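You operate a simulated robot arm through the tools that you are given. There is no shell and no other tool.

The job below is to be done with a simulated robot arm. You get a single attempt, and the scene is never put back.

## Task
Tighten cap 95 and pump the big port down to 1.0E-1 or less.
Fine: vent key off and cap tight before you open the port valve; close that valve at the end.

It is judged by the outcome, as a careful person would: the job done as asked, and still so three seconds after it is handed in. It fails if anything else is knocked over, pushed out of place, dropped, spilled or broken. A push-on lid holds only when it is set on centred and level and pressed home; a screw cap is set on level and turned clockwise until tight.

## Robot
A 6-joint arm with a two-finger parallel gripper, fixed in place. Base frame: the origin is at the foot of the arm, x ahead of it, y to its left, z up; the work surface is at about z = 86. Readings come in cm, degrees, newtons and seconds.
With the tool pointing down near the work surface it reaches from about 44 to 86 cm from the base axis. Its first joint turns from -115.0 to 115.0 degrees. Payload 4.2 kg.
The tool frame sits at the grasp point between the pads (the TCP): z along the fingers, y along the line on which they close. The tips reach 2.3 cm beyond it. Largest opening 9.4 cm; finger width 3.8, thickness 1; the body of the gripper, 5.4 by 9.6 cm, starts 3.9 cm behind the TCP.
Orientation is told as [roll, pitch, yaw] about the base's x, y, z axes, in that order, counted from this pose: with the fingers straight down and closing along the base's y, the tool's x points along the base's -x, its y along +y and its z along -z.

## Interface
- The arm moves only by the tool servo_tool. Its argument "steps" is a list of rows, each a list of 6 numbers: the shift along the tool's x, y, z in units of 150 mm (1.0 is 150 mm), then the turn, a rotation vector about the tool's x, y, z in units of 90 degrees (1.0 is 90 degrees). In form: [[tx, ty, tz, rx, ry, rz], ...]. A call has 1 to 20 rows; each row is the pose to reach, as a shift and turn from the pose commanded when the call began, along the tool's axes at that moment. "grip" is the finger opening in cm, from 0 to 9.4, set as the call begins (left out, the last holds). A call with a number of a shift or a turn outside -1 to 1 is refused whole. Rows are played at 5 a second. More than 5 cm and 8.6 degrees between two rows, or a gripper value outside its range, and nothing of the call is played. A pose out of reach is approached as far as the arm can. The call stops where the force on the tool passes 90 N (or 10 N more than at its start, if that is more) or the arm is blocked; 0.2 s more then pass. The fingers move at their own pace (about 10.8 cm/s each) and stop on an object; they squeeze with about 45 N. The grip force told is the motor's: it shows also when the fingers shut on nothing. Time passes only in rows, and 0.2 s behind the last, so rows that repeat a pose let the fingers close. The reply holds the time, the measured pose of the TCP, the force on the tool along the base axes, the opening and the grip force, in the units named above and with some noise, with the torque about the TCP (base axes, N m) and any sound that the robot's microphone picked up.
- Cameras (640 x 400 px; columns grow to the right, rows downward): "scene" is fixed at [22, 65.09, 147.3]; the picture's right is [-0.84, -0.54, 0.00], its down [-0.27, 0.42, -0.86] and it looks along [0.47, -0.72, -0.50] (base axes); focal length 335 px, centre (320, 200). "wrist" rides on the gripper at [8.7, 1.6, -7.5] in the tool frame; the picture's right is [-0.18, 0.98, 0.00], its down [-0.58, -0.11, -0.81] and it looks along [-0.79, -0.15, 0.59] (tool axes); focal length 243 px, centre (320, 200). There is no depth. A picture from a camera that has moved, and an enlarged one, comes with that camera's place and axes in the base frame and with its lens.
- capture(camera): a new picture of that camera. The clock stands still meanwhile.
- slide_trunk(by): slides the trunk up (or, below 0, down) by that many cm; the arm rides with it, the base frame stays. It gives what a move gives, with no picture.
- zoom(camera, box): a new picture of the part [left, top, right, bottom] of that camera's present view, enlarged. The clock stands still meanwhile.
- finish_job(): hands the job in; it is judged then, once.

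Nothing tells you positions but the pictures and the camera data. Unless the task says otherwise, let go and move clear before handing in.

The tools are called after "Request:" by a JSON object that holds its "fn" and its "kwargs". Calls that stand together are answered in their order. servo_tool: Moves the arm, as the interface text tells. Its arguments: {"type":"object","properties":{"steps":{"type":"array","items":{"type":"array","items":{"type":"number"}}},"grip":{"type":"number"}},"required":["steps"]} The other tools are called the same way: slide_trunk (by) slides the trunk up or down; capture (camera) takes a picture; zoom (camera, box) takes an enlarged picture of a part of a camera's view; finish_job () hands the job in.

At the start:

```text
t: 0.0
eef_pos: [47.46, 16.8, 127.09]
tool_rot: [0.0, 0.0, 0.0]
wrist_force: [-0.5, -0.1, -0.2]
ft_torque: [0.01, 0.02, 0.04]
grip_width: 9.43
grasp_force: 0.0
trunk travel left (down, up): [-82.5, 16.5]
```

scene: 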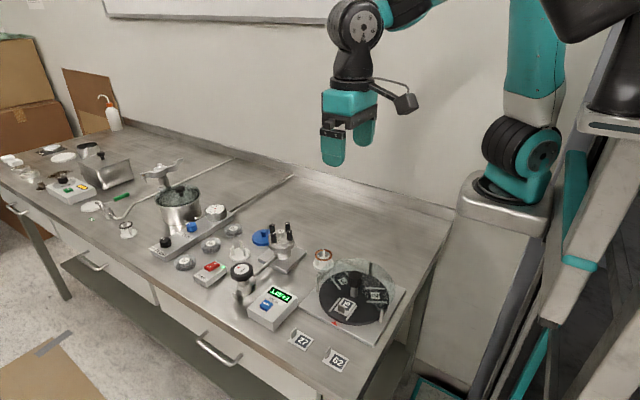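
wrist: 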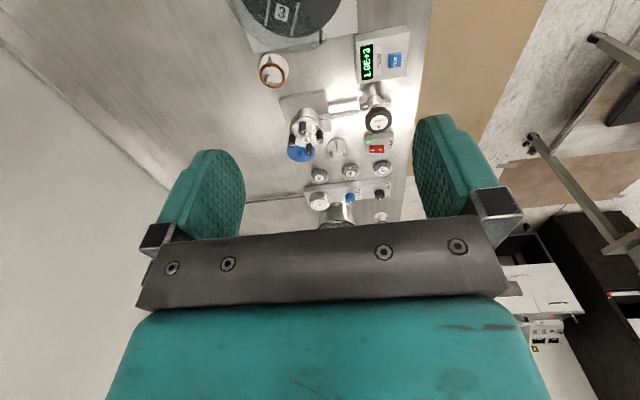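

I see a bench with a vacuum gauge reading, a red/green switch box, several knobs, a blue cap, and a turntable with tags. I'll look closer before moving.

Request:
{"fn": "zoom", "kwargs": {"camera": "scene", "box": [220, 200, 420, 325]}}

Request:
{"fn": "zoom", "kwargs": {"camera": "scene", "box": [100, 150, 300, 275]}}

Request:
{"fn": "zoom", "kwargs": {"camera": "scene", "box": [0, 120, 160, 220]}}

Request:
{"fn": "zoom", "kwargs": {"camera": "wrist", "box": [220, 0, 440, 137]}}

Request:
{"fn": "zoom", "kwargs": {"camera": "wrist", "box": [240, 80, 440, 205]}}

```text
3.20 times, centred on (320, 262) of scene
camera zoom: at [22.0, 65.09, 147.3], right [-0.84, -0.54, 0.0], down [-0.27, 0.42, -0.86], along [0.47, -0.72, -0.5], focal length 1072 px, centre (320, 0)
```

zoom: 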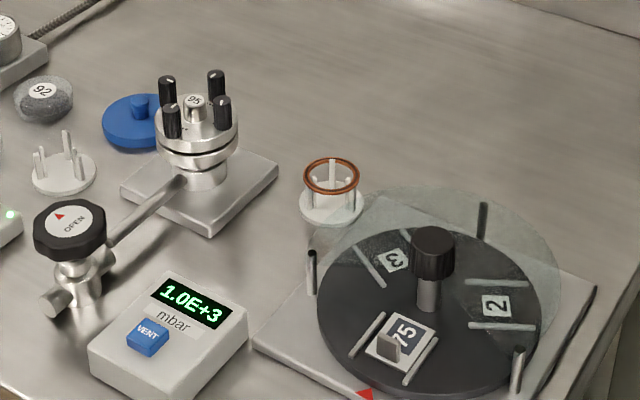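

```text
3.20 times, centred on (200, 212) of scene
camera zoom: at [22.0, 65.09, 147.3], right [-0.84, -0.54, 0.0], down [-0.27, 0.42, -0.86], along [0.47, -0.72, -0.5], focal length 1072 px, centre (704, 160)
```

zoom: 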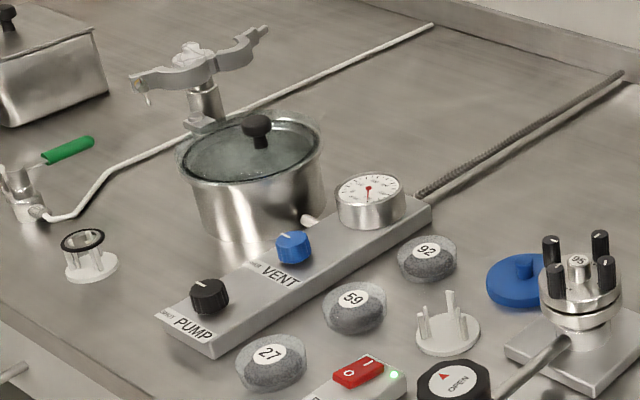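

```text
4.00 times, centred on (80, 170) of scene
camera zoom: at [22.0, 65.09, 147.3], right [-0.84, -0.54, 0.0], down [-0.27, 0.42, -0.86], along [0.47, -0.72, -0.5], focal length 1340 px, centre (1280, 320)
```

zoom: 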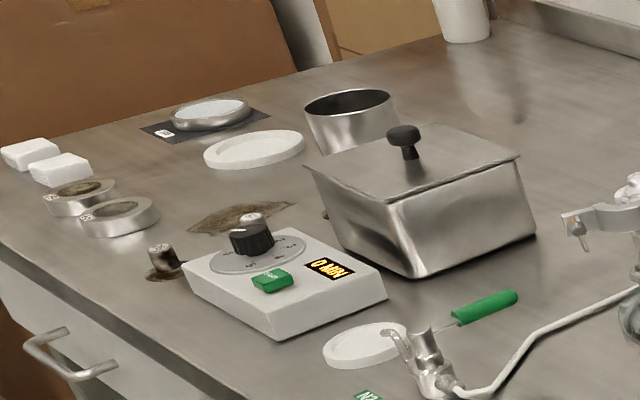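

```text
2.91 times, centred on (330, 68) of wrist
camera zoom: at [38.76, 18.41, 134.5], right [0.18, 0.98, 0.0], down [0.58, -0.11, 0.81], along [0.79, -0.15, -0.59], focal length 706 px, centre (291, 582)
```

zoom: 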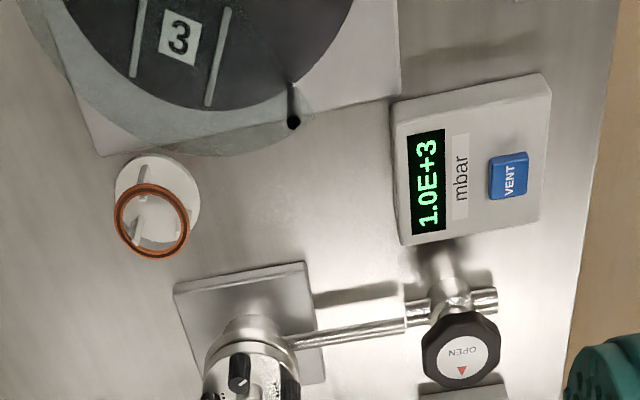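

```text
3.20 times, centred on (340, 142) of wrist
camera zoom: at [38.76, 18.41, 134.5], right [0.18, 0.98, 0.0], down [0.58, -0.11, 0.81], along [0.79, -0.15, -0.59], focal length 776 px, centre (256, 384)
```

zoom: 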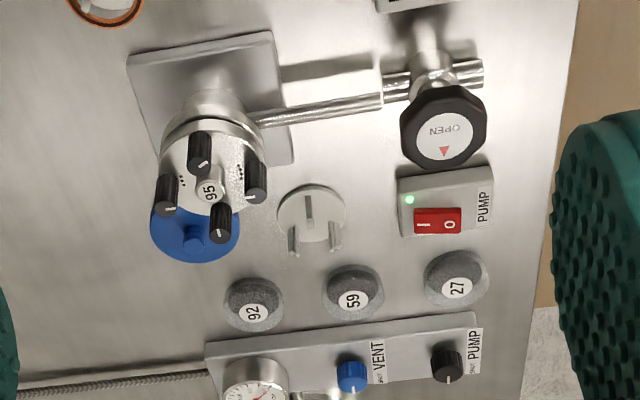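

I see the port with cap 95 at about (71, 9, 95), the octagonal OPEN valve knob, the gauge box with its blue VENT key, and a red PUMP rocker. I'll move the wrist camera nearer, staying high, to read the details.

Request:
{"fn": "servo_tool", "kwargs": {"steps": [[-0.15, -0.12, 0.15, 0, 0, 0], [-0.3, -0.25, 0.3, 0, 0, 0], [-0.45, -0.4, 0.45, 0, 0, 0], [-0.5, -0.45, 0.6, 0, 0, 0]]}}

Request:
{"fn": "capture", "kwargs": {"camera": "wrist"}}

```text
t: 1.0
eef_pos: [54.74, 10.1, 118.04]
tool_rot: [0.0, 0.0, 0.0]
wrist_force: [0.6, 0.8, 0.3]
ft_torque: [0.0, -0.02, -0.01]
grip_width: 9.41
grasp_force: 0.1
trunk travel left (down, up): [-82.5, 16.5]
```

```text
taken
camera wrist: at [46.19, 11.63, 125.45], right [0.18, 0.98, 0.0], down [0.58, -0.11, 0.81], along [0.79, -0.15, -0.59], focal length 243 px, centre (320, 200)
```

wrist: 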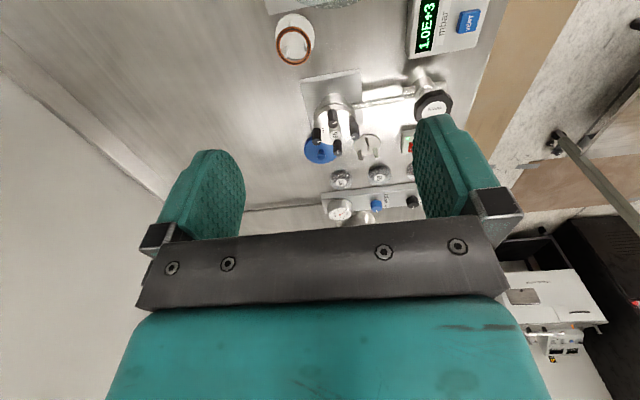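

The cap is now about 35 cm from the wrist camera. I'll zoom in on the cap, valve, and gauge box for details.

Request:
{"fn": "zoom", "kwargs": {"camera": "wrist", "box": [290, 60, 450, 160]}}

Request:
{"fn": "zoom", "kwargs": {"camera": "wrist", "box": [300, 90, 372, 135]}}

Request:
{"fn": "zoom", "kwargs": {"camera": "wrist", "box": [390, 0, 500, 69]}}

Request:
{"fn": "zoom", "kwargs": {"camera": "scene", "box": [225, 245, 305, 330]}}

Request:
{"fn": "zoom", "kwargs": {"camera": "scene", "box": [255, 215, 311, 250]}}

Request:
{"fn": "zoom", "kwargs": {"camera": "scene", "box": [150, 230, 246, 290]}}

```text
4.00 times, centred on (370, 110) of wrist
camera zoom: at [46.19, 11.63, 125.45], right [0.18, 0.98, 0.0], down [0.58, -0.11, 0.81], along [0.79, -0.15, -0.59], focal length 970 px, centre (120, 560)
```

zoom: 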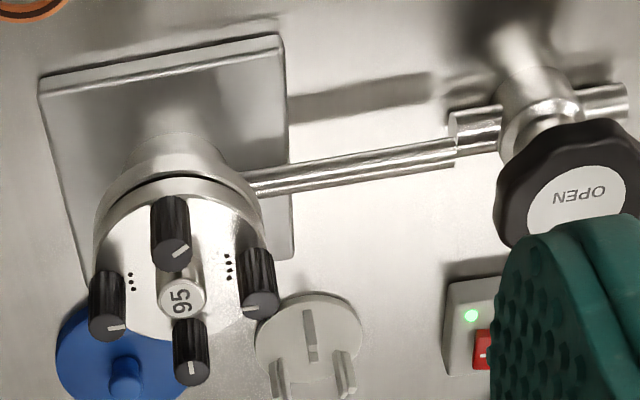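

```text
8.89 times, centred on (336, 112) of wrist
camera zoom: at [46.19, 11.63, 125.45], right [0.18, 0.98, 0.0], down [0.58, -0.11, 0.81], along [0.79, -0.15, -0.59], focal length 2157 px, centre (178, 978)
```

zoom: 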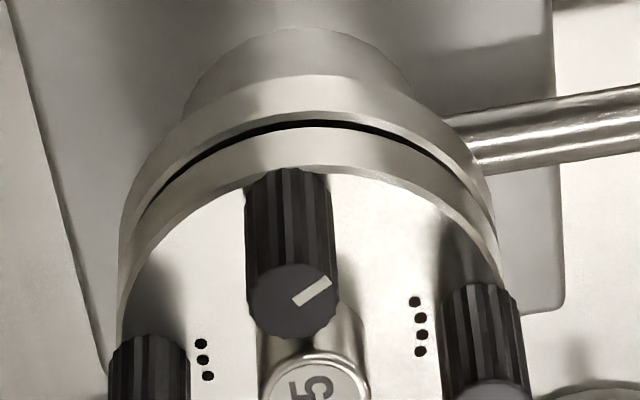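

```text
5.80 times, centred on (445, 34) of wrist
camera zoom: at [46.19, 11.63, 125.45], right [0.18, 0.98, 0.0], down [0.58, -0.11, 0.81], along [0.79, -0.15, -0.59], focal length 1406 px, centre (-405, 1159)
```

zoom: 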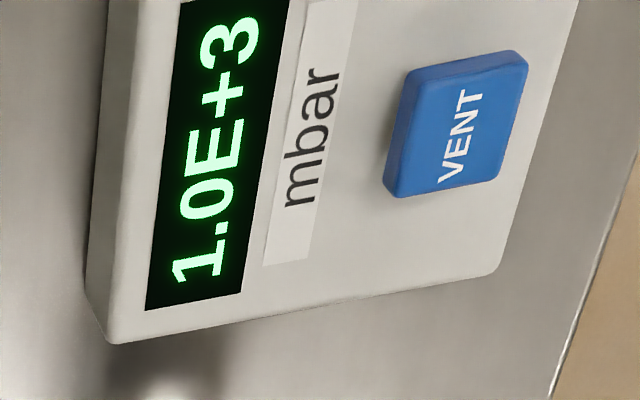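

```text
4.71 times, centred on (265, 288) of scene
camera zoom: at [22.0, 65.09, 147.3], right [-0.84, -0.54, 0.0], down [-0.27, 0.42, -0.86], along [0.47, -0.72, -0.5], focal length 1576 px, centre (579, -212)
```

zoom: 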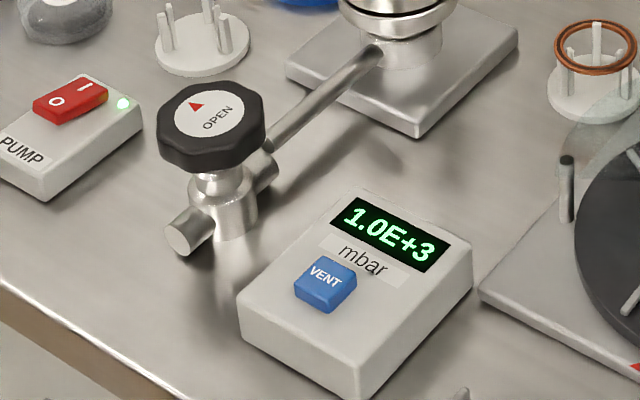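

```text
11.43 times, centred on (283, 232) of scene
camera zoom: at [22.0, 65.09, 147.3], right [-0.84, -0.54, 0.0], down [-0.27, 0.42, -0.86], along [0.47, -0.72, -0.5], focal length 3827 px, centre (743, -171)
```

zoom: 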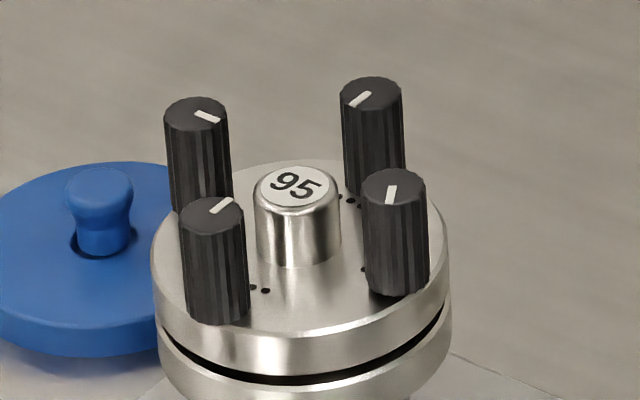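

```text
6.67 times, centred on (198, 260) of scene
camera zoom: at [22.0, 65.09, 147.3], right [-0.84, -0.54, 0.0], down [-0.27, 0.42, -0.86], along [0.47, -0.72, -0.5], focal length 2233 px, centre (1133, -200)
```

zoom: 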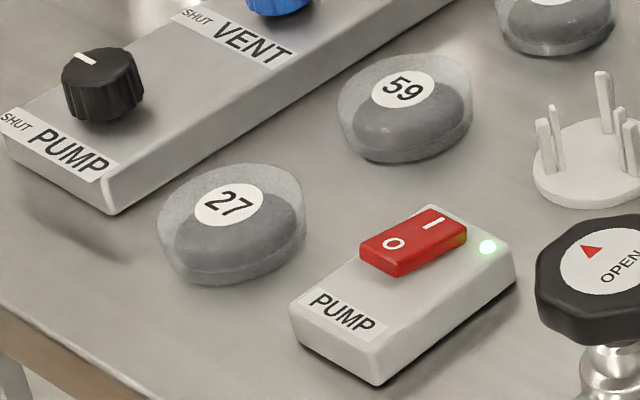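

I can see four black clamp screws on cap 95, marked with 1–4 dots. The pump lamp is lit, and the raised blue VENT key is at about (61, 28, 90). I'll zoom in tightly to judge the state of the key, the rocker and the gap under the cap.

Request:
{"fn": "zoom", "kwargs": {"camera": "scene", "box": [252, 285, 304, 325]}}

Request:
{"fn": "zoom", "kwargs": {"camera": "scene", "box": [194, 256, 232, 284]}}

Request:
{"fn": "zoom", "kwargs": {"camera": "scene", "box": [225, 255, 265, 300]}}

Request:
{"fn": "zoom", "kwargs": {"camera": "wrist", "box": [302, 100, 366, 165]}}

Request:
{"fn": "zoom", "kwargs": {"camera": "scene", "box": [40, 165, 110, 209]}}

Request:
{"fn": "zoom", "kwargs": {"camera": "scene", "box": [262, 238, 310, 268]}}

```text
10.00 times, centred on (278, 305) of scene
camera zoom: at [22.0, 65.09, 147.3], right [-0.84, -0.54, 0.0], down [-0.27, 0.42, -0.86], along [0.47, -0.72, -0.5], focal length 3349 px, centre (740, -850)
```

zoom: 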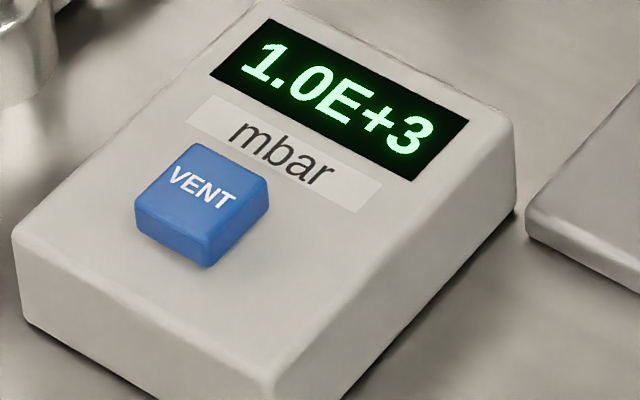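

```text
14.29 times, centred on (213, 270) of scene
camera zoom: at [22.0, 65.09, 147.3], right [-0.84, -0.54, 0.0], down [-0.27, 0.42, -0.86], along [0.47, -0.72, -0.5], focal length 4784 px, centre (1849, -800)
```

zoom: 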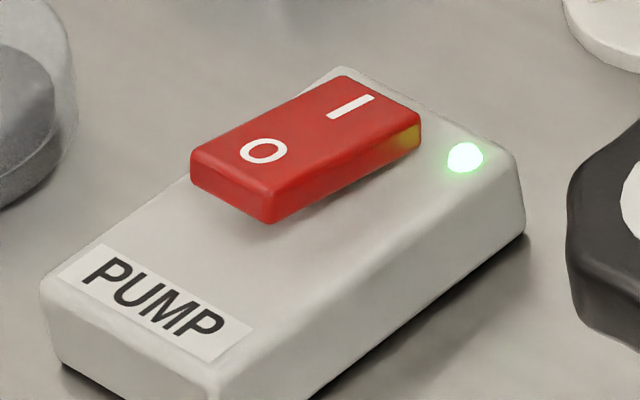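

```text
8.89 times, centred on (245, 278) of scene
camera zoom: at [22.0, 65.09, 147.3], right [-0.84, -0.54, 0.0], down [-0.27, 0.42, -0.86], along [0.47, -0.72, -0.5], focal length 2977 px, centre (987, -489)
```

zoom: 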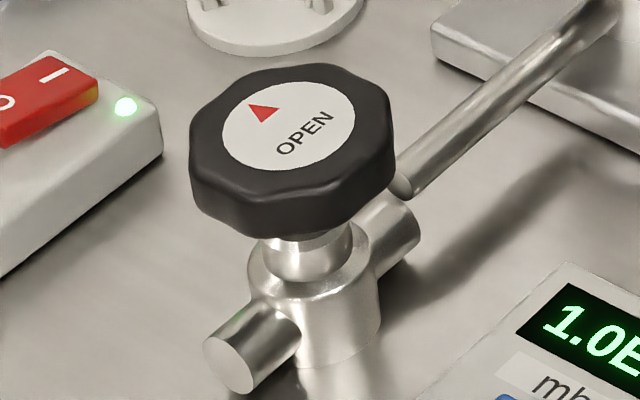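

```text
6.15 times, centred on (334, 132) of wrist
camera zoom: at [46.19, 11.63, 125.45], right [0.18, 0.98, 0.0], down [0.58, -0.11, 0.81], along [0.79, -0.15, -0.59], focal length 1493 px, centre (234, 615)
```

zoom: 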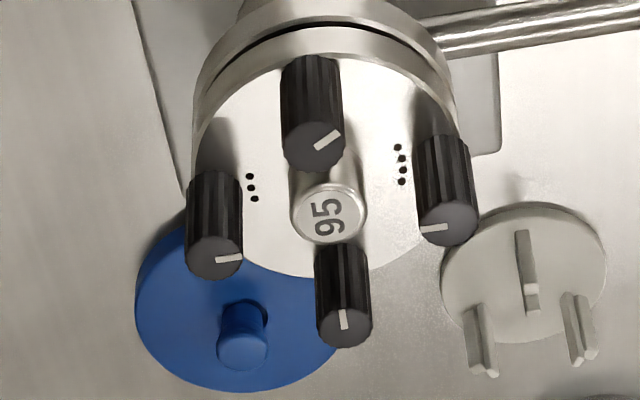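

```text
9.09 times, centred on (75, 187) of scene
camera zoom: at [22.0, 65.09, 147.3], right [-0.84, -0.54, 0.0], down [-0.27, 0.42, -0.86], along [0.47, -0.72, -0.5], focal length 3044 px, centre (2547, 318)
```

zoom: 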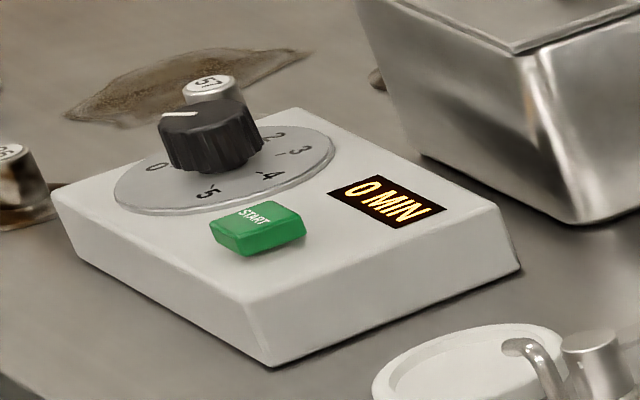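

```text
13.33 times, centred on (286, 253) of scene
camera zoom: at [22.0, 65.09, 147.3], right [-0.84, -0.54, 0.0], down [-0.27, 0.42, -0.86], along [0.47, -0.72, -0.5], focal length 4465 px, centre (773, -507)
```

zoom: 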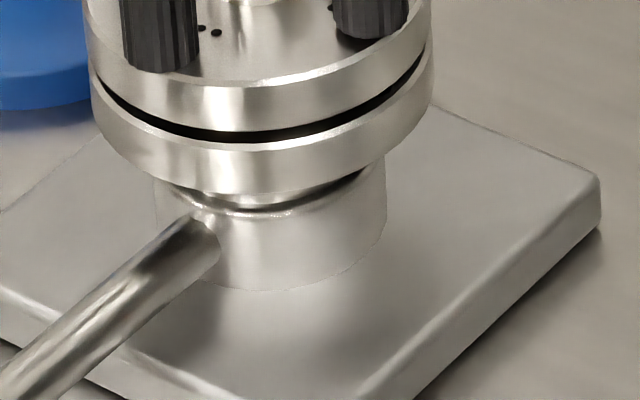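

The VENT key sits raised and may be level. I'll bring the wrist camera round for a low side view of the key and gauge box, keeping clear of the turntable.

Request:
{"fn": "servo_tool", "kwargs": {"steps": [[0.15, 0.28, 0, 0, 0, 0], [0.3, 0.55, 0, 0, 0, 0], [0.45, 0.82, 0.1, 0, 0, 0], [0.55, 0.99, 0.3, 0, 0, 0], [0.55, 0.99, 0.6, 0, 0, 0], [0.55, 0.99, 0.9, 0, 0, 0], [0.55, 0.99, 0.98, 0, 0, 0]]}}

Request:
{"fn": "capture", "kwargs": {"camera": "wrist"}}

```text
t: 2.6
eef_pos: [46.55, 24.92, 103.44]
tool_rot: [0.0, 0.0, -0.1]
wrist_force: [0.0, -0.8, 0.6]
ft_torque: [0.02, -0.03, -0.01]
grip_width: 9.4
grasp_force: 0.1
trunk travel left (down, up): [-82.5, 16.5]
```

```text
taken
camera wrist: at [37.96, 26.56, 110.74], right [0.18, 0.98, 0.0], down [0.58, -0.11, 0.81], along [0.79, -0.15, -0.59], focal length 243 px, centre (320, 200)
```

wrist: 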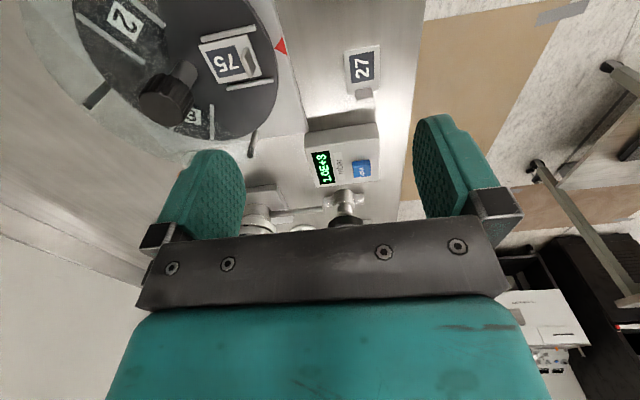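

Request:
{"fn": "zoom", "kwargs": {"camera": "wrist", "box": [300, 100, 400, 200]}}

Request:
{"fn": "zoom", "kwargs": {"camera": "wrist", "box": [340, 145, 388, 190]}}

```text
4.00 times, centred on (350, 150) of wrist
camera zoom: at [37.96, 26.56, 110.74], right [0.18, 0.98, 0.0], down [0.58, -0.11, 0.81], along [0.79, -0.15, -0.59], focal length 970 px, centre (200, 400)
```

zoom: 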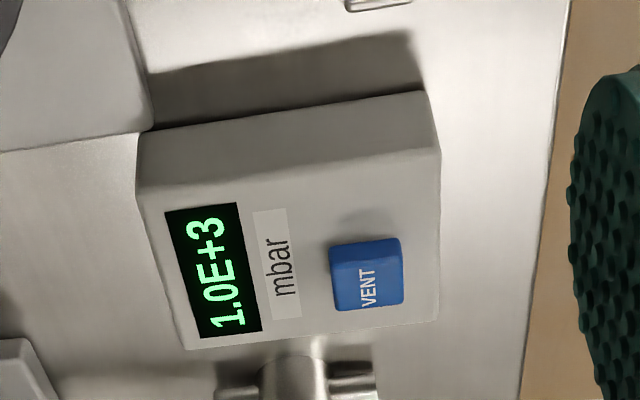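

```text
8.89 times, centred on (364, 168) of wrist
camera zoom: at [37.96, 26.56, 110.74], right [0.18, 0.98, 0.0], down [0.58, -0.11, 0.81], along [0.79, -0.15, -0.59], focal length 2157 px, centre (-71, 489)
```

zoom: 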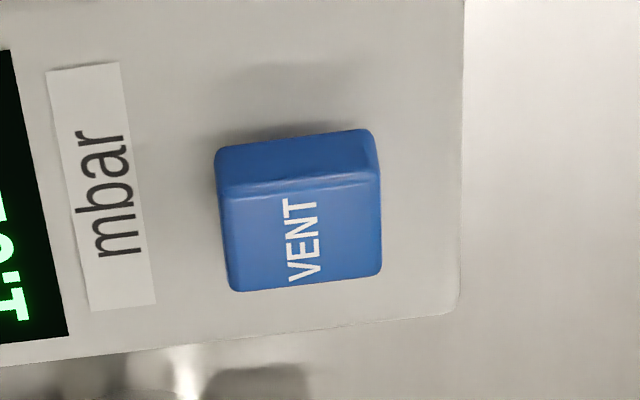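

The VENT key looks raised and level. I'll zoom more tightly on its edges to see whether it's latched in or out, and at the valve label.

Request:
{"fn": "zoom", "kwargs": {"camera": "wrist", "box": [350, 150, 380, 180]}}

Request:
{"fn": "zoom", "kwargs": {"camera": "scene", "box": [262, 292, 286, 316]}}

Request:
{"fn": "zoom", "kwargs": {"camera": "scene", "box": [230, 258, 256, 284]}}

Request:
{"fn": "zoom", "kwargs": {"camera": "scene", "box": [210, 225, 300, 285]}}

```text
13.33 times, centred on (365, 165) of wrist
camera zoom: at [37.96, 26.56, 110.74], right [0.18, 0.98, 0.0], down [0.58, -0.11, 0.81], along [0.79, -0.15, -0.59], focal length 3235 px, centre (-280, 667)
```

zoom: 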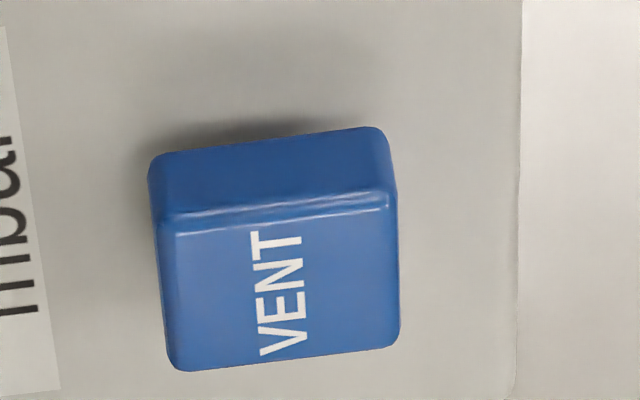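

```text
16.00 times, centred on (274, 304) of scene
camera zoom: at [22.0, 65.09, 147.3], right [-0.84, -0.54, 0.0], down [-0.27, 0.42, -0.86], along [0.47, -0.72, -0.5], focal length 5358 px, centre (1056, -1464)
```

zoom: 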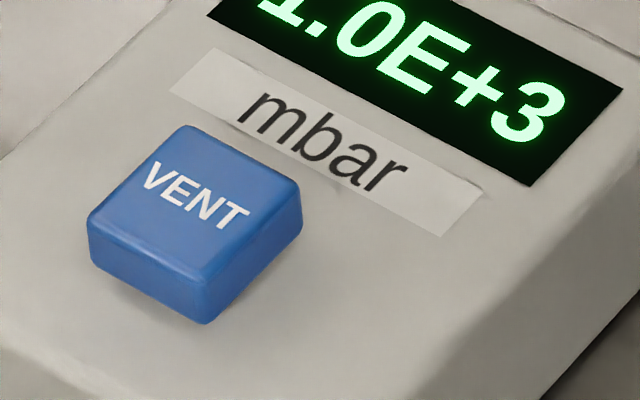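

```text
15.38 times, centred on (243, 271) of scene
camera zoom: at [22.0, 65.09, 147.3], right [-0.84, -0.54, 0.0], down [-0.27, 0.42, -0.86], along [0.47, -0.72, -0.5], focal length 5152 px, centre (1505, -892)
```

zoom: 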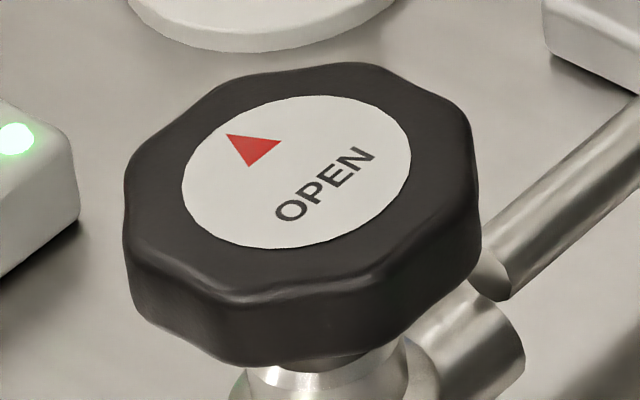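

```text
6.67 times, centred on (255, 255) of scene
camera zoom: at [22.0, 65.09, 147.3], right [-0.84, -0.54, 0.0], down [-0.27, 0.42, -0.86], along [0.47, -0.72, -0.5], focal length 2233 px, centre (753, -167)
```

zoom: 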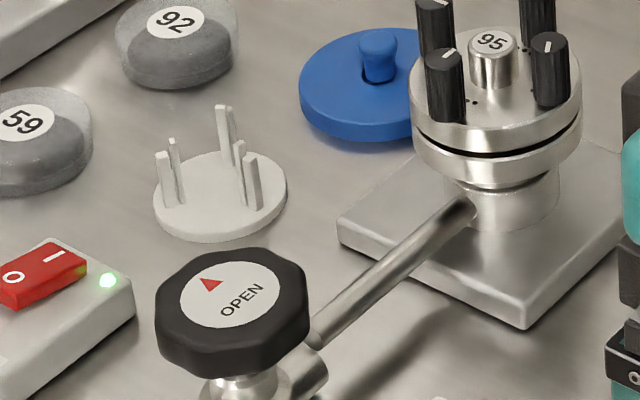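

The VENT key top centre works out to about (60.9, 27.5, 89.9) and it looks raised. I'll hover over it with closed fingers so I can press it and learn from its travel which way is off; the port valve is still shut at this point.

Request:
{"fn": "servo_tool", "kwargs": {"steps": [[-0.2, 0.05, 0, 0, 0, 0], [-0.45, 0.1, 0, 0, 0, 0], [-0.7, 0.15, 0, 0, 0, 0], [-0.957, 0.173, 0.05, 0, 0, 0], [-0.957, 0.173, 0.25, 0, 0, 0], [-0.957, 0.173, 0.45, 0, 0, 0]], "grip": 0}}

Request:
{"fn": "capture", "kwargs": {"camera": "wrist"}}

Request:
{"fn": "zoom", "kwargs": {"camera": "scene", "box": [200, 220, 320, 330]}}

```text
t: 4.0
eef_pos: [60.97, 27.44, 96.73]
tool_rot: [0.0, -0.1, 0.1]
wrist_force: [-0.3, 0.6, 1.3]
ft_torque: [0.0, -0.03, 0.01]
grip_width: 0.0
grasp_force: 42.4
trunk travel left (down, up): [-82.5, 16.5]
```

```text
taken
camera wrist: at [52.38, 29.14, 104.06], right [0.18, 0.98, 0.0], down [0.58, -0.11, 0.81], along [0.79, -0.15, -0.59], focal length 243 px, centre (320, 200)
```

wrist: 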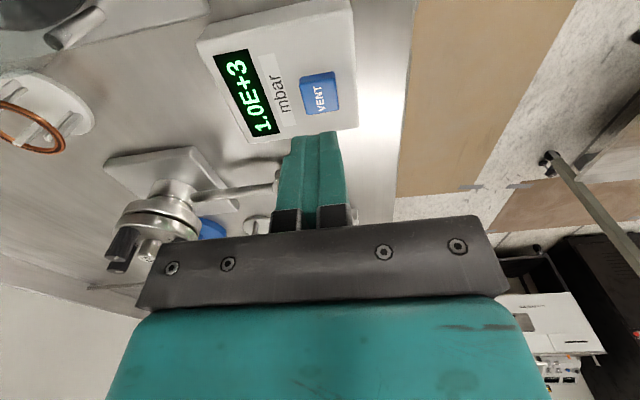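

```text
3.64 times, centred on (260, 275) of scene
camera zoom: at [22.0, 65.09, 147.3], right [-0.84, -0.54, 0.0], down [-0.27, 0.42, -0.86], along [0.47, -0.72, -0.5], focal length 1218 px, centre (538, -73)
```

zoom: 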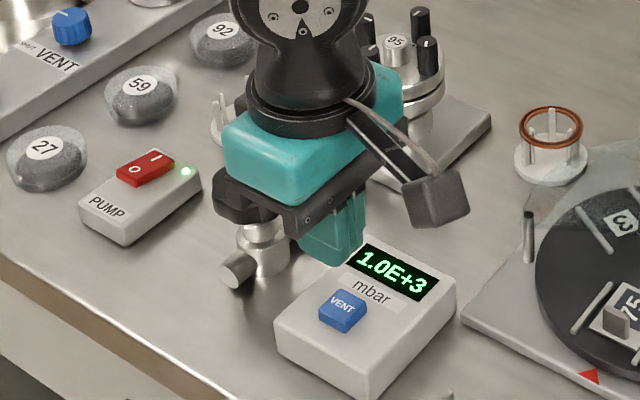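

Tips are about 4.5 cm above the key and the key appears slightly nearer to the robot than the tips. I'll zoom to refine its centre.

Request:
{"fn": "zoom", "kwargs": {"camera": "wrist", "box": [270, 50, 370, 150]}}

```text
4.00 times, centred on (320, 100) of wrist
camera zoom: at [52.38, 29.14, 104.06], right [0.18, 0.98, 0.0], down [0.58, -0.11, 0.81], along [0.79, -0.15, -0.59], focal length 970 px, centre (320, 600)
```

zoom: 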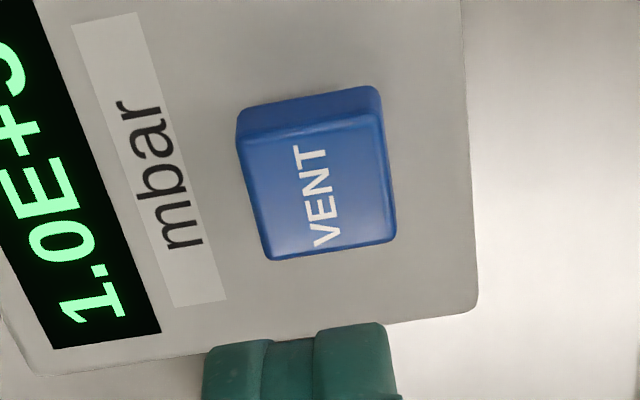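

The key's top centre refines to (60.6, 27.6). I'll align and come down to just above it.

Request:
{"fn": "servo_tool", "kwargs": {"steps": [[0.025, 0.01, 0.1, 0, 0, 0], [0.025, 0.01, 0.2, 0, 0, 0], [0.025, 0.01, 0.265, 0, 0, 0]]}}

Request:
{"fn": "zoom", "kwargs": {"camera": "wrist", "box": [260, 80, 380, 180]}}

Request:
{"fn": "zoom", "kwargs": {"camera": "scene", "box": [240, 270, 310, 330]}}

```text
t: 4.8
eef_pos: [60.5, 27.63, 92.65]
tool_rot: [0.0, -0.1, -0.1]
wrist_force: [0.1, -0.6, -0.7]
ft_torque: [0.0, 0.03, -0.02]
grip_width: 0.0
grasp_force: 42.5
trunk travel left (down, up): [-82.5, 16.5]
```

```text
4.00 times, centred on (320, 130) of wrist
camera zoom: at [51.94, 29.26, 100.05], right [0.18, 0.98, 0.0], down [0.58, -0.11, 0.81], along [0.79, -0.15, -0.59], focal length 970 px, centre (320, 480)
```

zoom: 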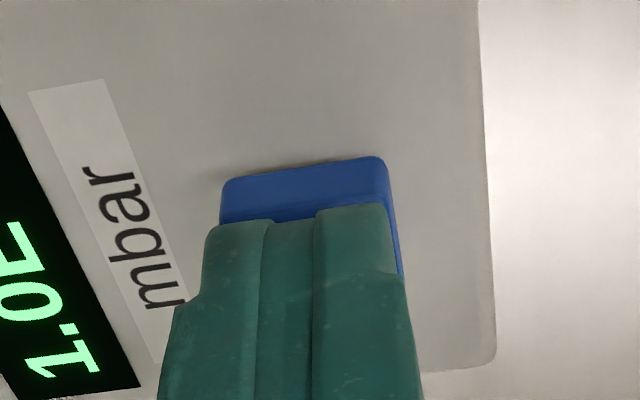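

```text
6.67 times, centred on (275, 300) of scene
camera zoom: at [22.0, 65.09, 147.3], right [-0.84, -0.54, 0.0], down [-0.27, 0.42, -0.86], along [0.47, -0.72, -0.5], focal length 2233 px, centre (620, -467)
```

zoom: 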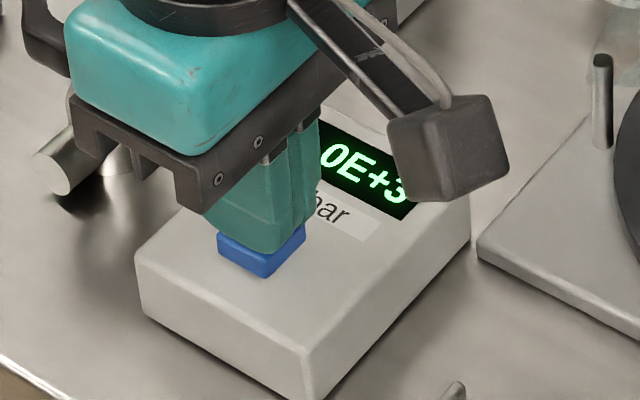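

The tips sit just above the key, centred. I'll push gently and read the force.

Request:
{"fn": "servo_tool", "kwargs": {"steps": [[0, 0, 0.01, 0, 0, 0], [0, 0, 0.02, 0, 0, 0], [0, 0, 0.03, 0, 0, 0]]}}

```text
t: 5.6
eef_pos: [60.52, 27.65, 92.16]
tool_rot: [0.0, 0.1, 0.0]
wrist_force: [-1.0, -2.2, 7.2]
ft_torque: [-0.09, 0.06, -0.01]
grip_width: 0.0
grasp_force: 42.1
trunk travel left (down, up): [-82.5, 16.5]
heard: click
```

A click was heard at about 7 N. I'll back straight up and see whether the key sits higher or lower now.

Request:
{"fn": "servo_tool", "kwargs": {"steps": [[0, 0, -0.1, 0, 0, 0], [0, 0, -0.3, 0, 0, 0]]}}

Request:
{"fn": "zoom", "kwargs": {"camera": "scene", "box": [262, 292, 286, 316]}}

Request:
{"fn": "zoom", "kwargs": {"camera": "wrist", "box": [270, 50, 370, 150]}}

```text
t: 6.2
eef_pos: [60.52, 27.77, 96.59]
tool_rot: [0.0, -0.1, 0.0]
wrist_force: [0.7, -0.4, -1.5]
ft_torque: [0.01, 0.03, -0.01]
grip_width: 0.0
grasp_force: 42.8
trunk travel left (down, up): [-82.5, 16.5]
```

```text
16.00 times, centred on (274, 304) of scene
camera zoom: at [22.0, 65.09, 147.3], right [-0.84, -0.54, 0.0], down [-0.27, 0.42, -0.86], along [0.47, -0.72, -0.5], focal length 5358 px, centre (1056, -1464)
```

zoom: 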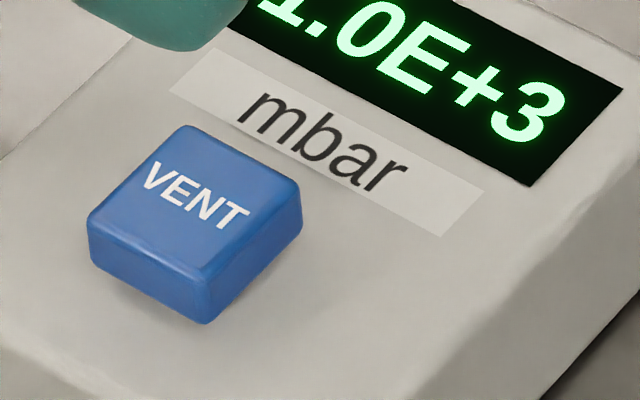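

```text
4.00 times, centred on (320, 100) of wrist
camera zoom: at [51.93, 29.29, 104.08], right [0.18, 0.98, 0.0], down [0.58, -0.11, 0.81], along [0.79, -0.15, -0.59], focal length 970 px, centre (320, 600)
```

zoom: 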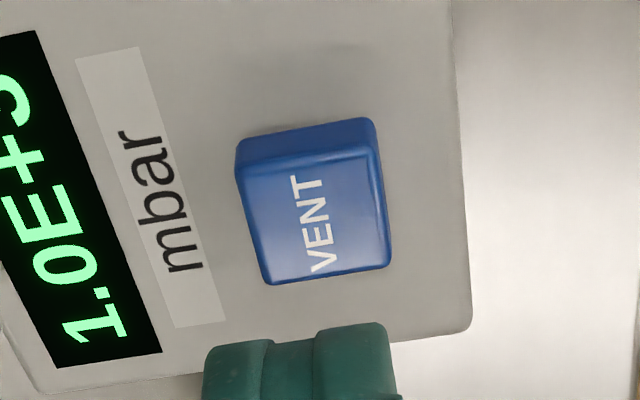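

The key sprang back to the same height, so its travel alone doesn't show the state. I'll look over the whole gauge box, pump box and valve for any changed indicator.

Request:
{"fn": "zoom", "kwargs": {"camera": "scene", "box": [240, 275, 310, 335]}}

Request:
{"fn": "zoom", "kwargs": {"camera": "scene", "box": [190, 220, 300, 300]}}

Request:
{"fn": "capture", "kwargs": {"camera": "scene"}}

Request:
{"fn": "zoom", "kwargs": {"camera": "wrist", "box": [180, 0, 370, 150]}}

```text
6.67 times, centred on (275, 305) of scene
camera zoom: at [22.0, 65.09, 147.3], right [-0.84, -0.54, 0.0], down [-0.27, 0.42, -0.86], along [0.47, -0.72, -0.5], focal length 2233 px, centre (620, -500)
```

zoom: 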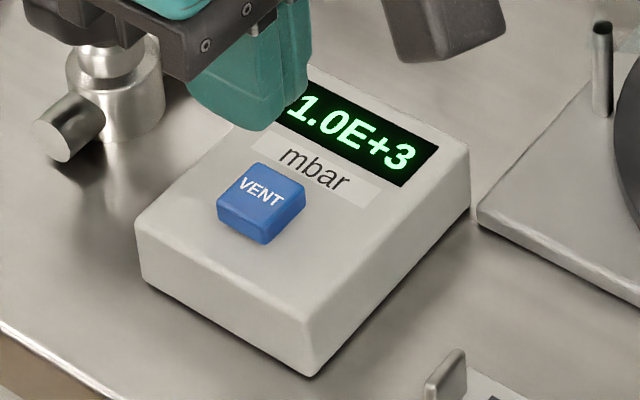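

```text
5.00 times, centred on (245, 260) of scene
camera zoom: at [22.0, 65.09, 147.3], right [-0.84, -0.54, 0.0], down [-0.27, 0.42, -0.86], along [0.47, -0.72, -0.5], focal length 1674 px, centre (695, -100)
```

zoom: 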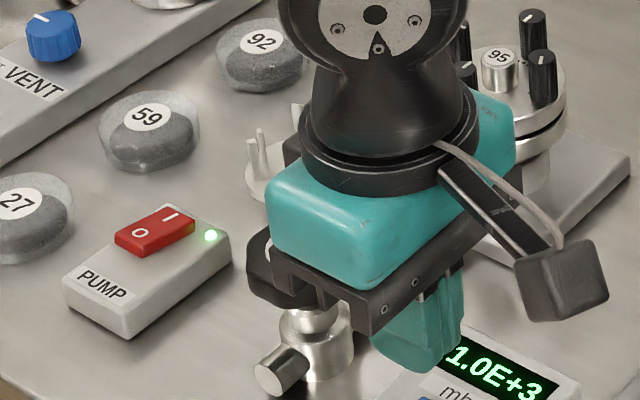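

```text
taken
```

scene: 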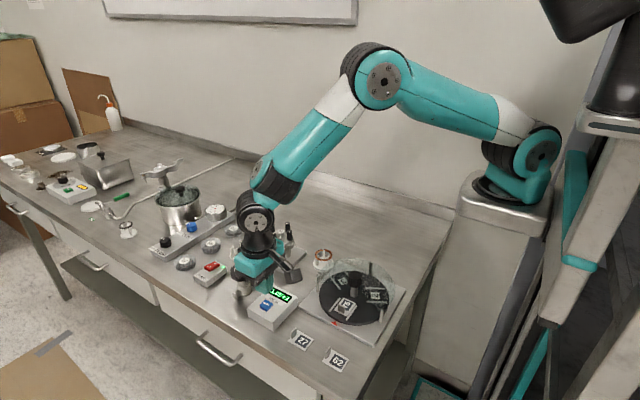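

```text
2.67 times, centred on (275, 75) of wrist
camera zoom: at [51.93, 29.29, 104.08], right [0.18, 0.98, 0.0], down [0.58, -0.11, 0.81], along [0.79, -0.15, -0.59], focal length 647 px, centre (440, 533)
```

zoom: 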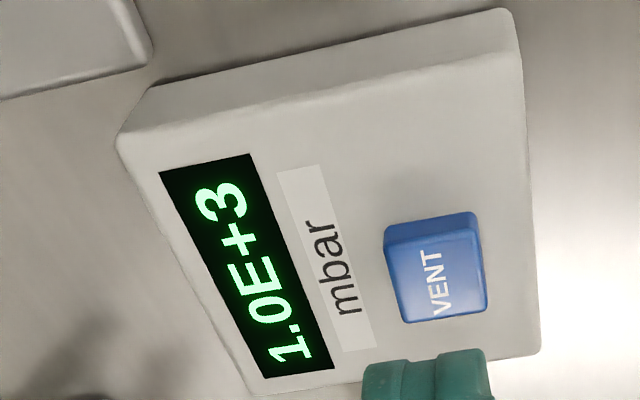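

Nothing visible has changed after the click. I'll press once more, a little deeper, checking the key while it's held, so that a toggling key also returns to its starting state.

Request:
{"fn": "servo_tool", "kwargs": {"steps": [[0, 0, 0.15, 0, 0, 0], [0, 0, 0.27, 0, 0, 0], [0, 0, 0.285, 0, 0, 0]]}}

Request:
{"fn": "zoom", "kwargs": {"camera": "scene", "box": [262, 292, 286, 316]}}

```text
t: 7.0
eef_pos: [60.58, 27.64, 92.46]
tool_rot: [0.0, 0.0, 0.0]
wrist_force: [-0.5, -0.1, 1.4]
ft_torque: [-0.03, 0.0, 0.03]
grip_width: 0.01
grasp_force: 42.5
trunk travel left (down, up): [-82.5, 16.5]
heard: click
```

```text
16.00 times, centred on (274, 304) of scene
camera zoom: at [22.0, 65.09, 147.3], right [-0.84, -0.54, 0.0], down [-0.27, 0.42, -0.86], along [0.47, -0.72, -0.5], focal length 5358 px, centre (1056, -1464)
```

zoom: 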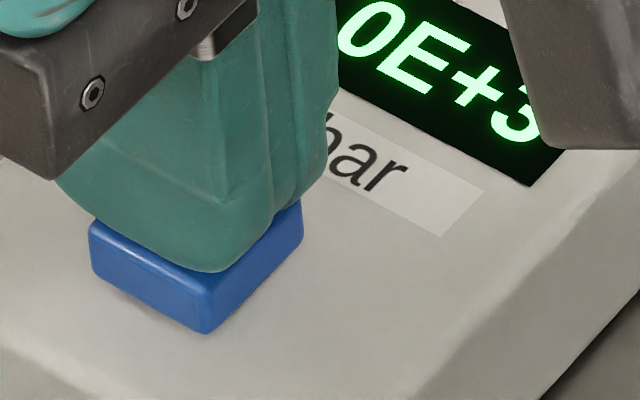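

A second click came, and the key is now about 1.6 mm lower under the fingers. I'll lift off again and compare.

Request:
{"fn": "servo_tool", "kwargs": {"steps": [[0, 0, -0.1, 0, 0, 0], [0, 0, -0.28, 0, 0, 0]]}}

Request:
{"fn": "zoom", "kwargs": {"camera": "scene", "box": [262, 292, 286, 316]}}

Request:
{"fn": "zoom", "kwargs": {"camera": "wrist", "box": [270, 50, 370, 150]}}

```text
t: 7.6
eef_pos: [60.64, 27.68, 96.61]
tool_rot: [0.0, 0.0, 0.0]
wrist_force: [-0.2, 0.8, -0.7]
ft_torque: [-0.01, 0.03, -0.02]
grip_width: 0.02
grasp_force: 42.6
trunk travel left (down, up): [-82.5, 16.5]
```

```text
16.00 times, centred on (274, 304) of scene
camera zoom: at [22.0, 65.09, 147.3], right [-0.84, -0.54, 0.0], down [-0.27, 0.42, -0.86], along [0.47, -0.72, -0.5], focal length 5358 px, centre (1056, -1464)
```

zoom: 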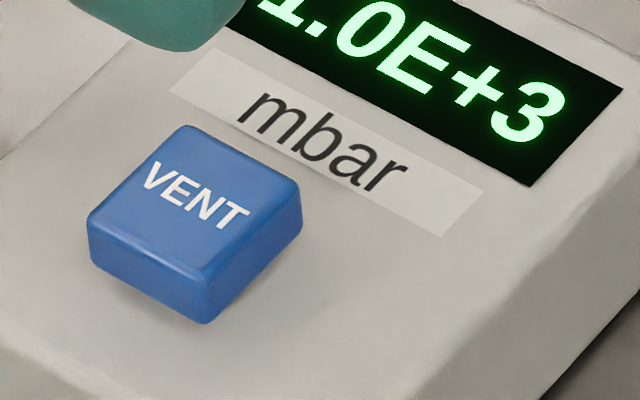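

```text
4.00 times, centred on (320, 100) of wrist
camera zoom: at [51.98, 29.29, 104.05], right [0.18, 0.98, 0.0], down [0.58, -0.11, 0.81], along [0.79, -0.15, -0.59], focal length 970 px, centre (320, 600)
```

zoom: 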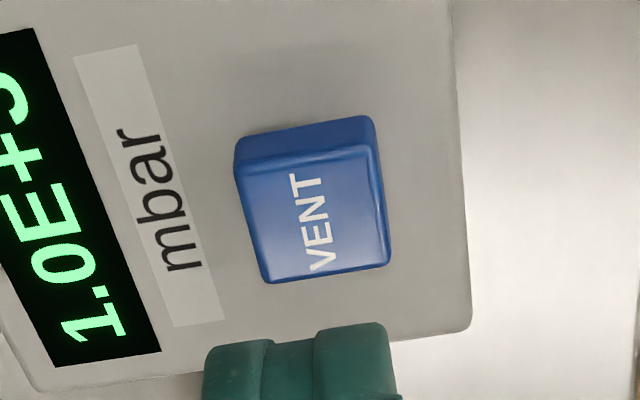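

The VENT key is a spring-return key and I've pressed it an even number of times, so it's back as found and released. Next I'll rise and move over the port to get exact positions of the four clamp screws.

Request:
{"fn": "servo_tool", "kwargs": {"steps": [[0, 0, -0.3, 0, 0, 0], [0, 0, -0.6, 0, 0, 0], [0, -0.1, -0.8, 0, 0, 0], [-0.1, -0.4, -0.8, 0, 0, 0], [-0.2, -0.7, -0.8, 0, 0, 0], [-0.3, -0.98, -0.8, 0, 0, 0], [-0.36, -0.99, -0.75, 0, 0, 0]]}}

Request:
{"fn": "capture", "kwargs": {"camera": "wrist"}}

```text
t: 9.2
eef_pos: [65.83, 12.85, 107.93]
tool_rot: [0.0, -0.1, 0.1]
wrist_force: [-0.7, -0.1, -0.6]
ft_torque: [-0.01, -0.02, -0.04]
grip_width: 0.01
grasp_force: 42.9
trunk travel left (down, up): [-82.5, 16.5]
```

```text
taken
camera wrist: at [57.33, 14.39, 115.29], right [0.18, 0.98, 0.0], down [0.58, -0.11, 0.81], along [0.79, -0.15, -0.59], focal length 243 px, centre (320, 200)
```

wrist: 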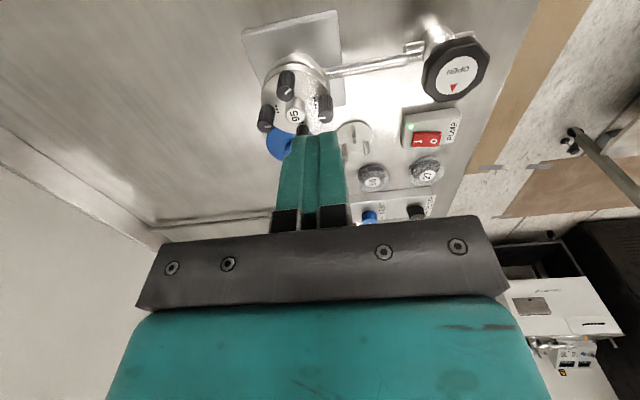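

Request:
{"fn": "zoom", "kwargs": {"camera": "wrist", "box": [245, 50, 345, 145]}}

Request:
{"fn": "zoom", "kwargs": {"camera": "scene", "box": [255, 210, 315, 270]}}

```text
4.21 times, centred on (295, 98) of wrist
camera zoom: at [57.33, 14.39, 115.29], right [0.18, 0.98, 0.0], down [0.58, -0.11, 0.81], along [0.79, -0.15, -0.59], focal length 1022 px, centre (425, 632)
```

zoom: 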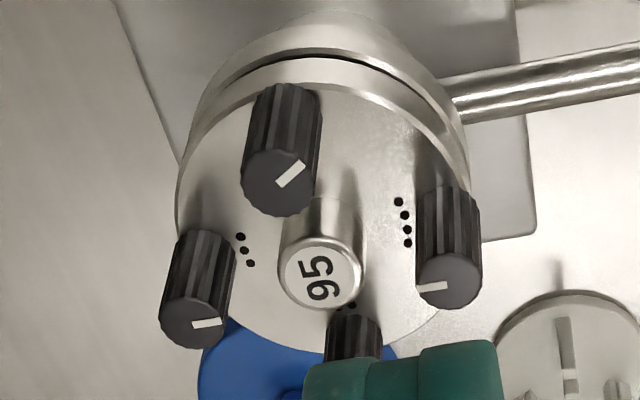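

```text
6.67 times, centred on (285, 240) of scene
camera zoom: at [22.0, 65.09, 147.3], right [-0.84, -0.54, 0.0], down [-0.27, 0.42, -0.86], along [0.47, -0.72, -0.5], focal length 2233 px, centre (553, -67)
```

zoom: 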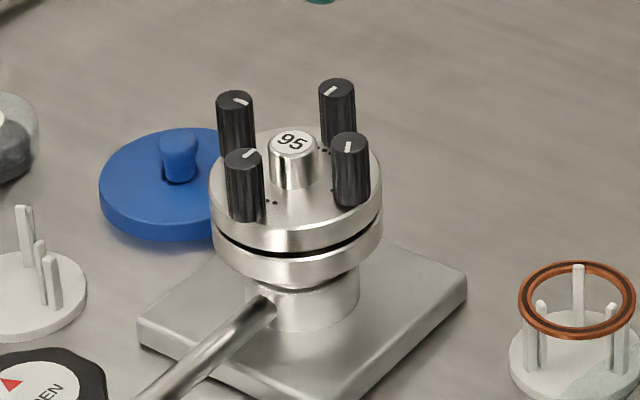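

The screw tops triangulate to about z 96.3, at (67.6, 9.6), (70.4, 6.8), (70.4, 12.6) and (73.4, 9.8), around a centre near (70.5, 9.7). The left one has 3 dots and the right one 4; I'll zoom in for the dots of the near and far ones.

Request:
{"fn": "zoom", "kwargs": {"camera": "scene", "box": [275, 218, 295, 238]}}

Request:
{"fn": "zoom", "kwargs": {"camera": "wrist", "box": [305, 110, 345, 140]}}

Request:
{"fn": "servo_tool", "kwargs": {"steps": [[0.15, 0, -0.1, 0, 0, 0], [0.3, 0.05, -0.1, 0, 0, 0]], "grip": 3.0}}

Request:
{"fn": "zoom", "kwargs": {"camera": "wrist", "box": [245, 60, 365, 160]}}

```text
16.00 times, centred on (285, 228) of scene
camera zoom: at [22.0, 65.09, 147.3], right [-0.84, -0.54, 0.0], down [-0.27, 0.42, -0.86], along [0.47, -0.72, -0.5], focal length 5358 px, centre (880, -248)
```

zoom: 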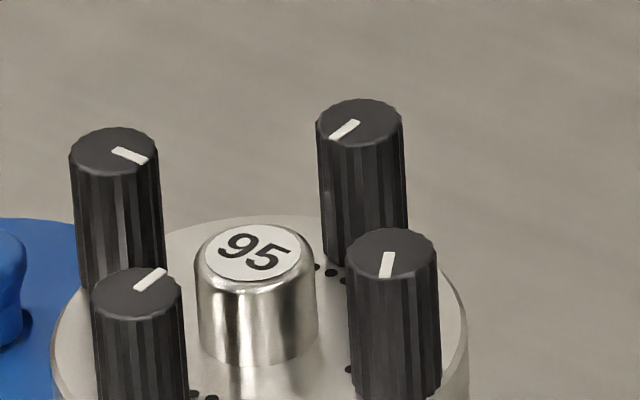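

```text
13.33 times, centred on (325, 125) of wrist
camera zoom: at [57.33, 14.39, 115.29], right [0.18, 0.98, 0.0], down [0.58, -0.11, 0.81], along [0.79, -0.15, -0.59], focal length 3235 px, centre (253, 1200)
```

zoom: 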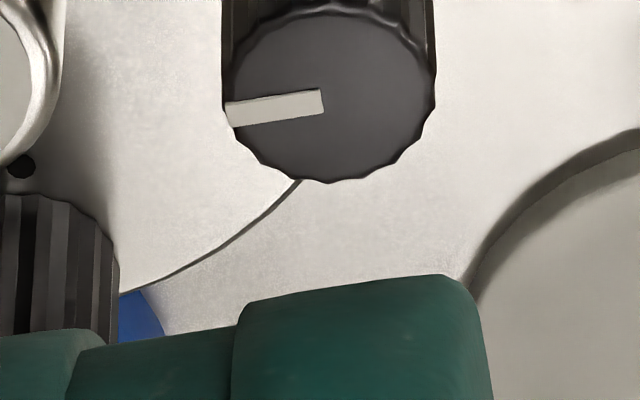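

```text
t: 9.8
eef_pos: [61.57, 13.59, 109.41]
tool_rot: [-0.1, 0.0, 0.1]
wrist_force: [0.2, 0.2, 0.3]
ft_torque: [0.0, -0.02, -0.02]
grip_width: 3.0
grasp_force: 0.1
trunk travel left (down, up): [-82.5, 16.5]
```

```text
4.00 times, centred on (305, 110) of wrist
camera zoom: at [52.93, 15.18, 116.85], right [0.18, 0.98, 0.0], down [0.58, -0.11, 0.81], along [0.79, -0.15, -0.59], focal length 970 px, centre (380, 560)
```

zoom: 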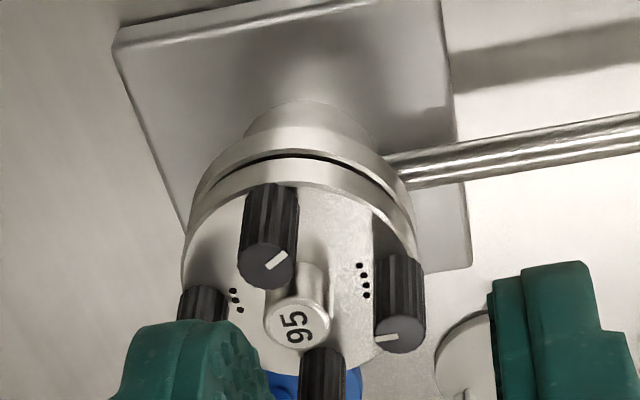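

I want to see the dots inboard of the near and far screws from the side. I'll yaw the wrist a quarter turn clockwise at a safe height, which also tests how far it can turn.

Request:
{"fn": "servo_tool", "kwargs": {"steps": [[-0.045, 0.01, 0, 0, 0, 0.0909], [-0.09, 0.02, 0, 0, 0, 0.1818], [-0.135, 0.03, 0, 0, 0, 0.2727], [-0.18, 0.04, 0, 0, 0, 0.3636], [-0.225, 0.05, 0, 0, 0, 0.4545], [-0.27, 0.06, 0, 0, 0, 0.5454], [-0.315, 0.07, 0, 0, 0, 0.6363], [-0.36, 0.08, 0, 0, 0, 0.7272], [-0.405, 0.09, 0, 0, 0, 0.8181], [-0.45, 0.1, 0, 0, 0, 0.909], [-0.495, 0.1, 0, 0, 0, 1.0]]}}

Request:
{"fn": "capture", "kwargs": {"camera": "wrist"}}

```text
t: 12.2
eef_pos: [68.93, 15.03, 109.47]
tool_rot: [-0.1, -0.1, -90.1]
wrist_force: [-0.7, 0.6, 0.0]
ft_torque: [0.0, -0.02, -0.03]
grip_width: 3.02
grasp_force: 0.0
trunk travel left (down, up): [-82.5, 16.5]
```

```text
taken
camera wrist: at [70.61, 23.69, 116.82], right [0.98, -0.19, 0.0], down [-0.11, -0.58, 0.81], along [-0.15, -0.79, -0.59], focal length 243 px, centre (320, 200)
```

wrist: 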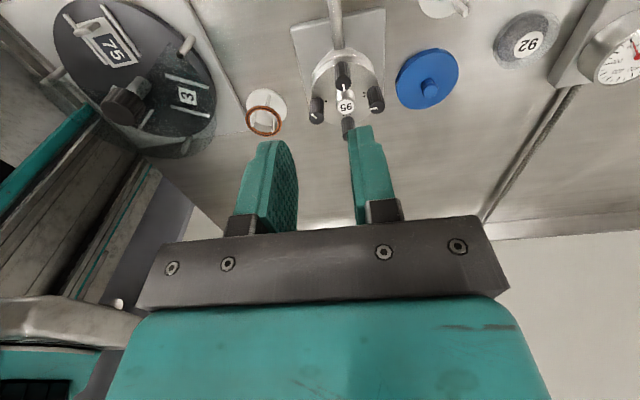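

Request:
{"fn": "zoom", "kwargs": {"camera": "wrist", "box": [295, 45, 395, 145]}}

Request:
{"fn": "zoom", "kwargs": {"camera": "wrist", "box": [320, 85, 375, 130]}}

```text
4.00 times, centred on (345, 95) of wrist
camera zoom: at [70.61, 23.69, 116.82], right [0.98, -0.19, 0.0], down [-0.11, -0.58, 0.81], along [-0.15, -0.79, -0.59], focal length 970 px, centre (220, 620)
```

zoom: 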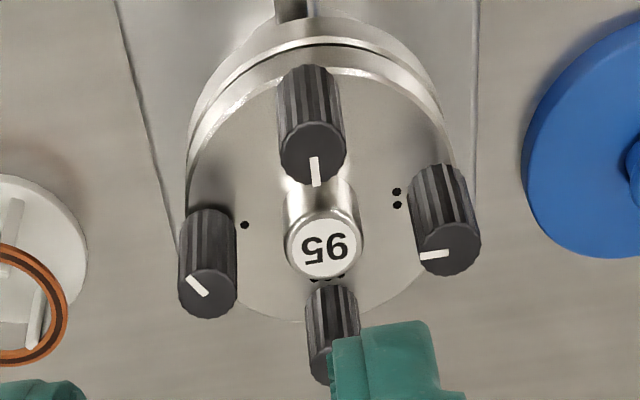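

```text
8.89 times, centred on (348, 108) of wrist
camera zoom: at [70.61, 23.69, 116.82], right [0.98, -0.19, 0.0], down [-0.11, -0.58, 0.81], along [-0.15, -0.79, -0.59], focal length 2157 px, centre (76, 1022)
```

zoom: 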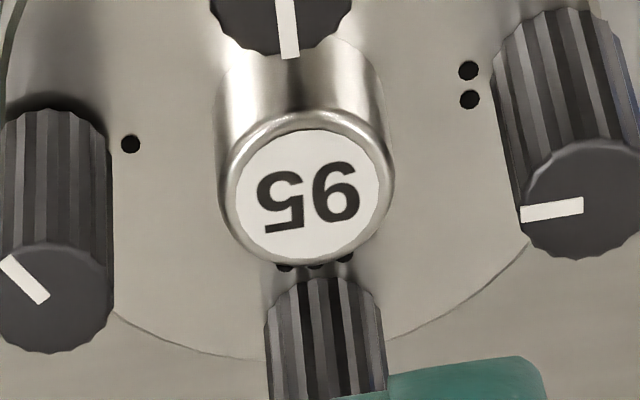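

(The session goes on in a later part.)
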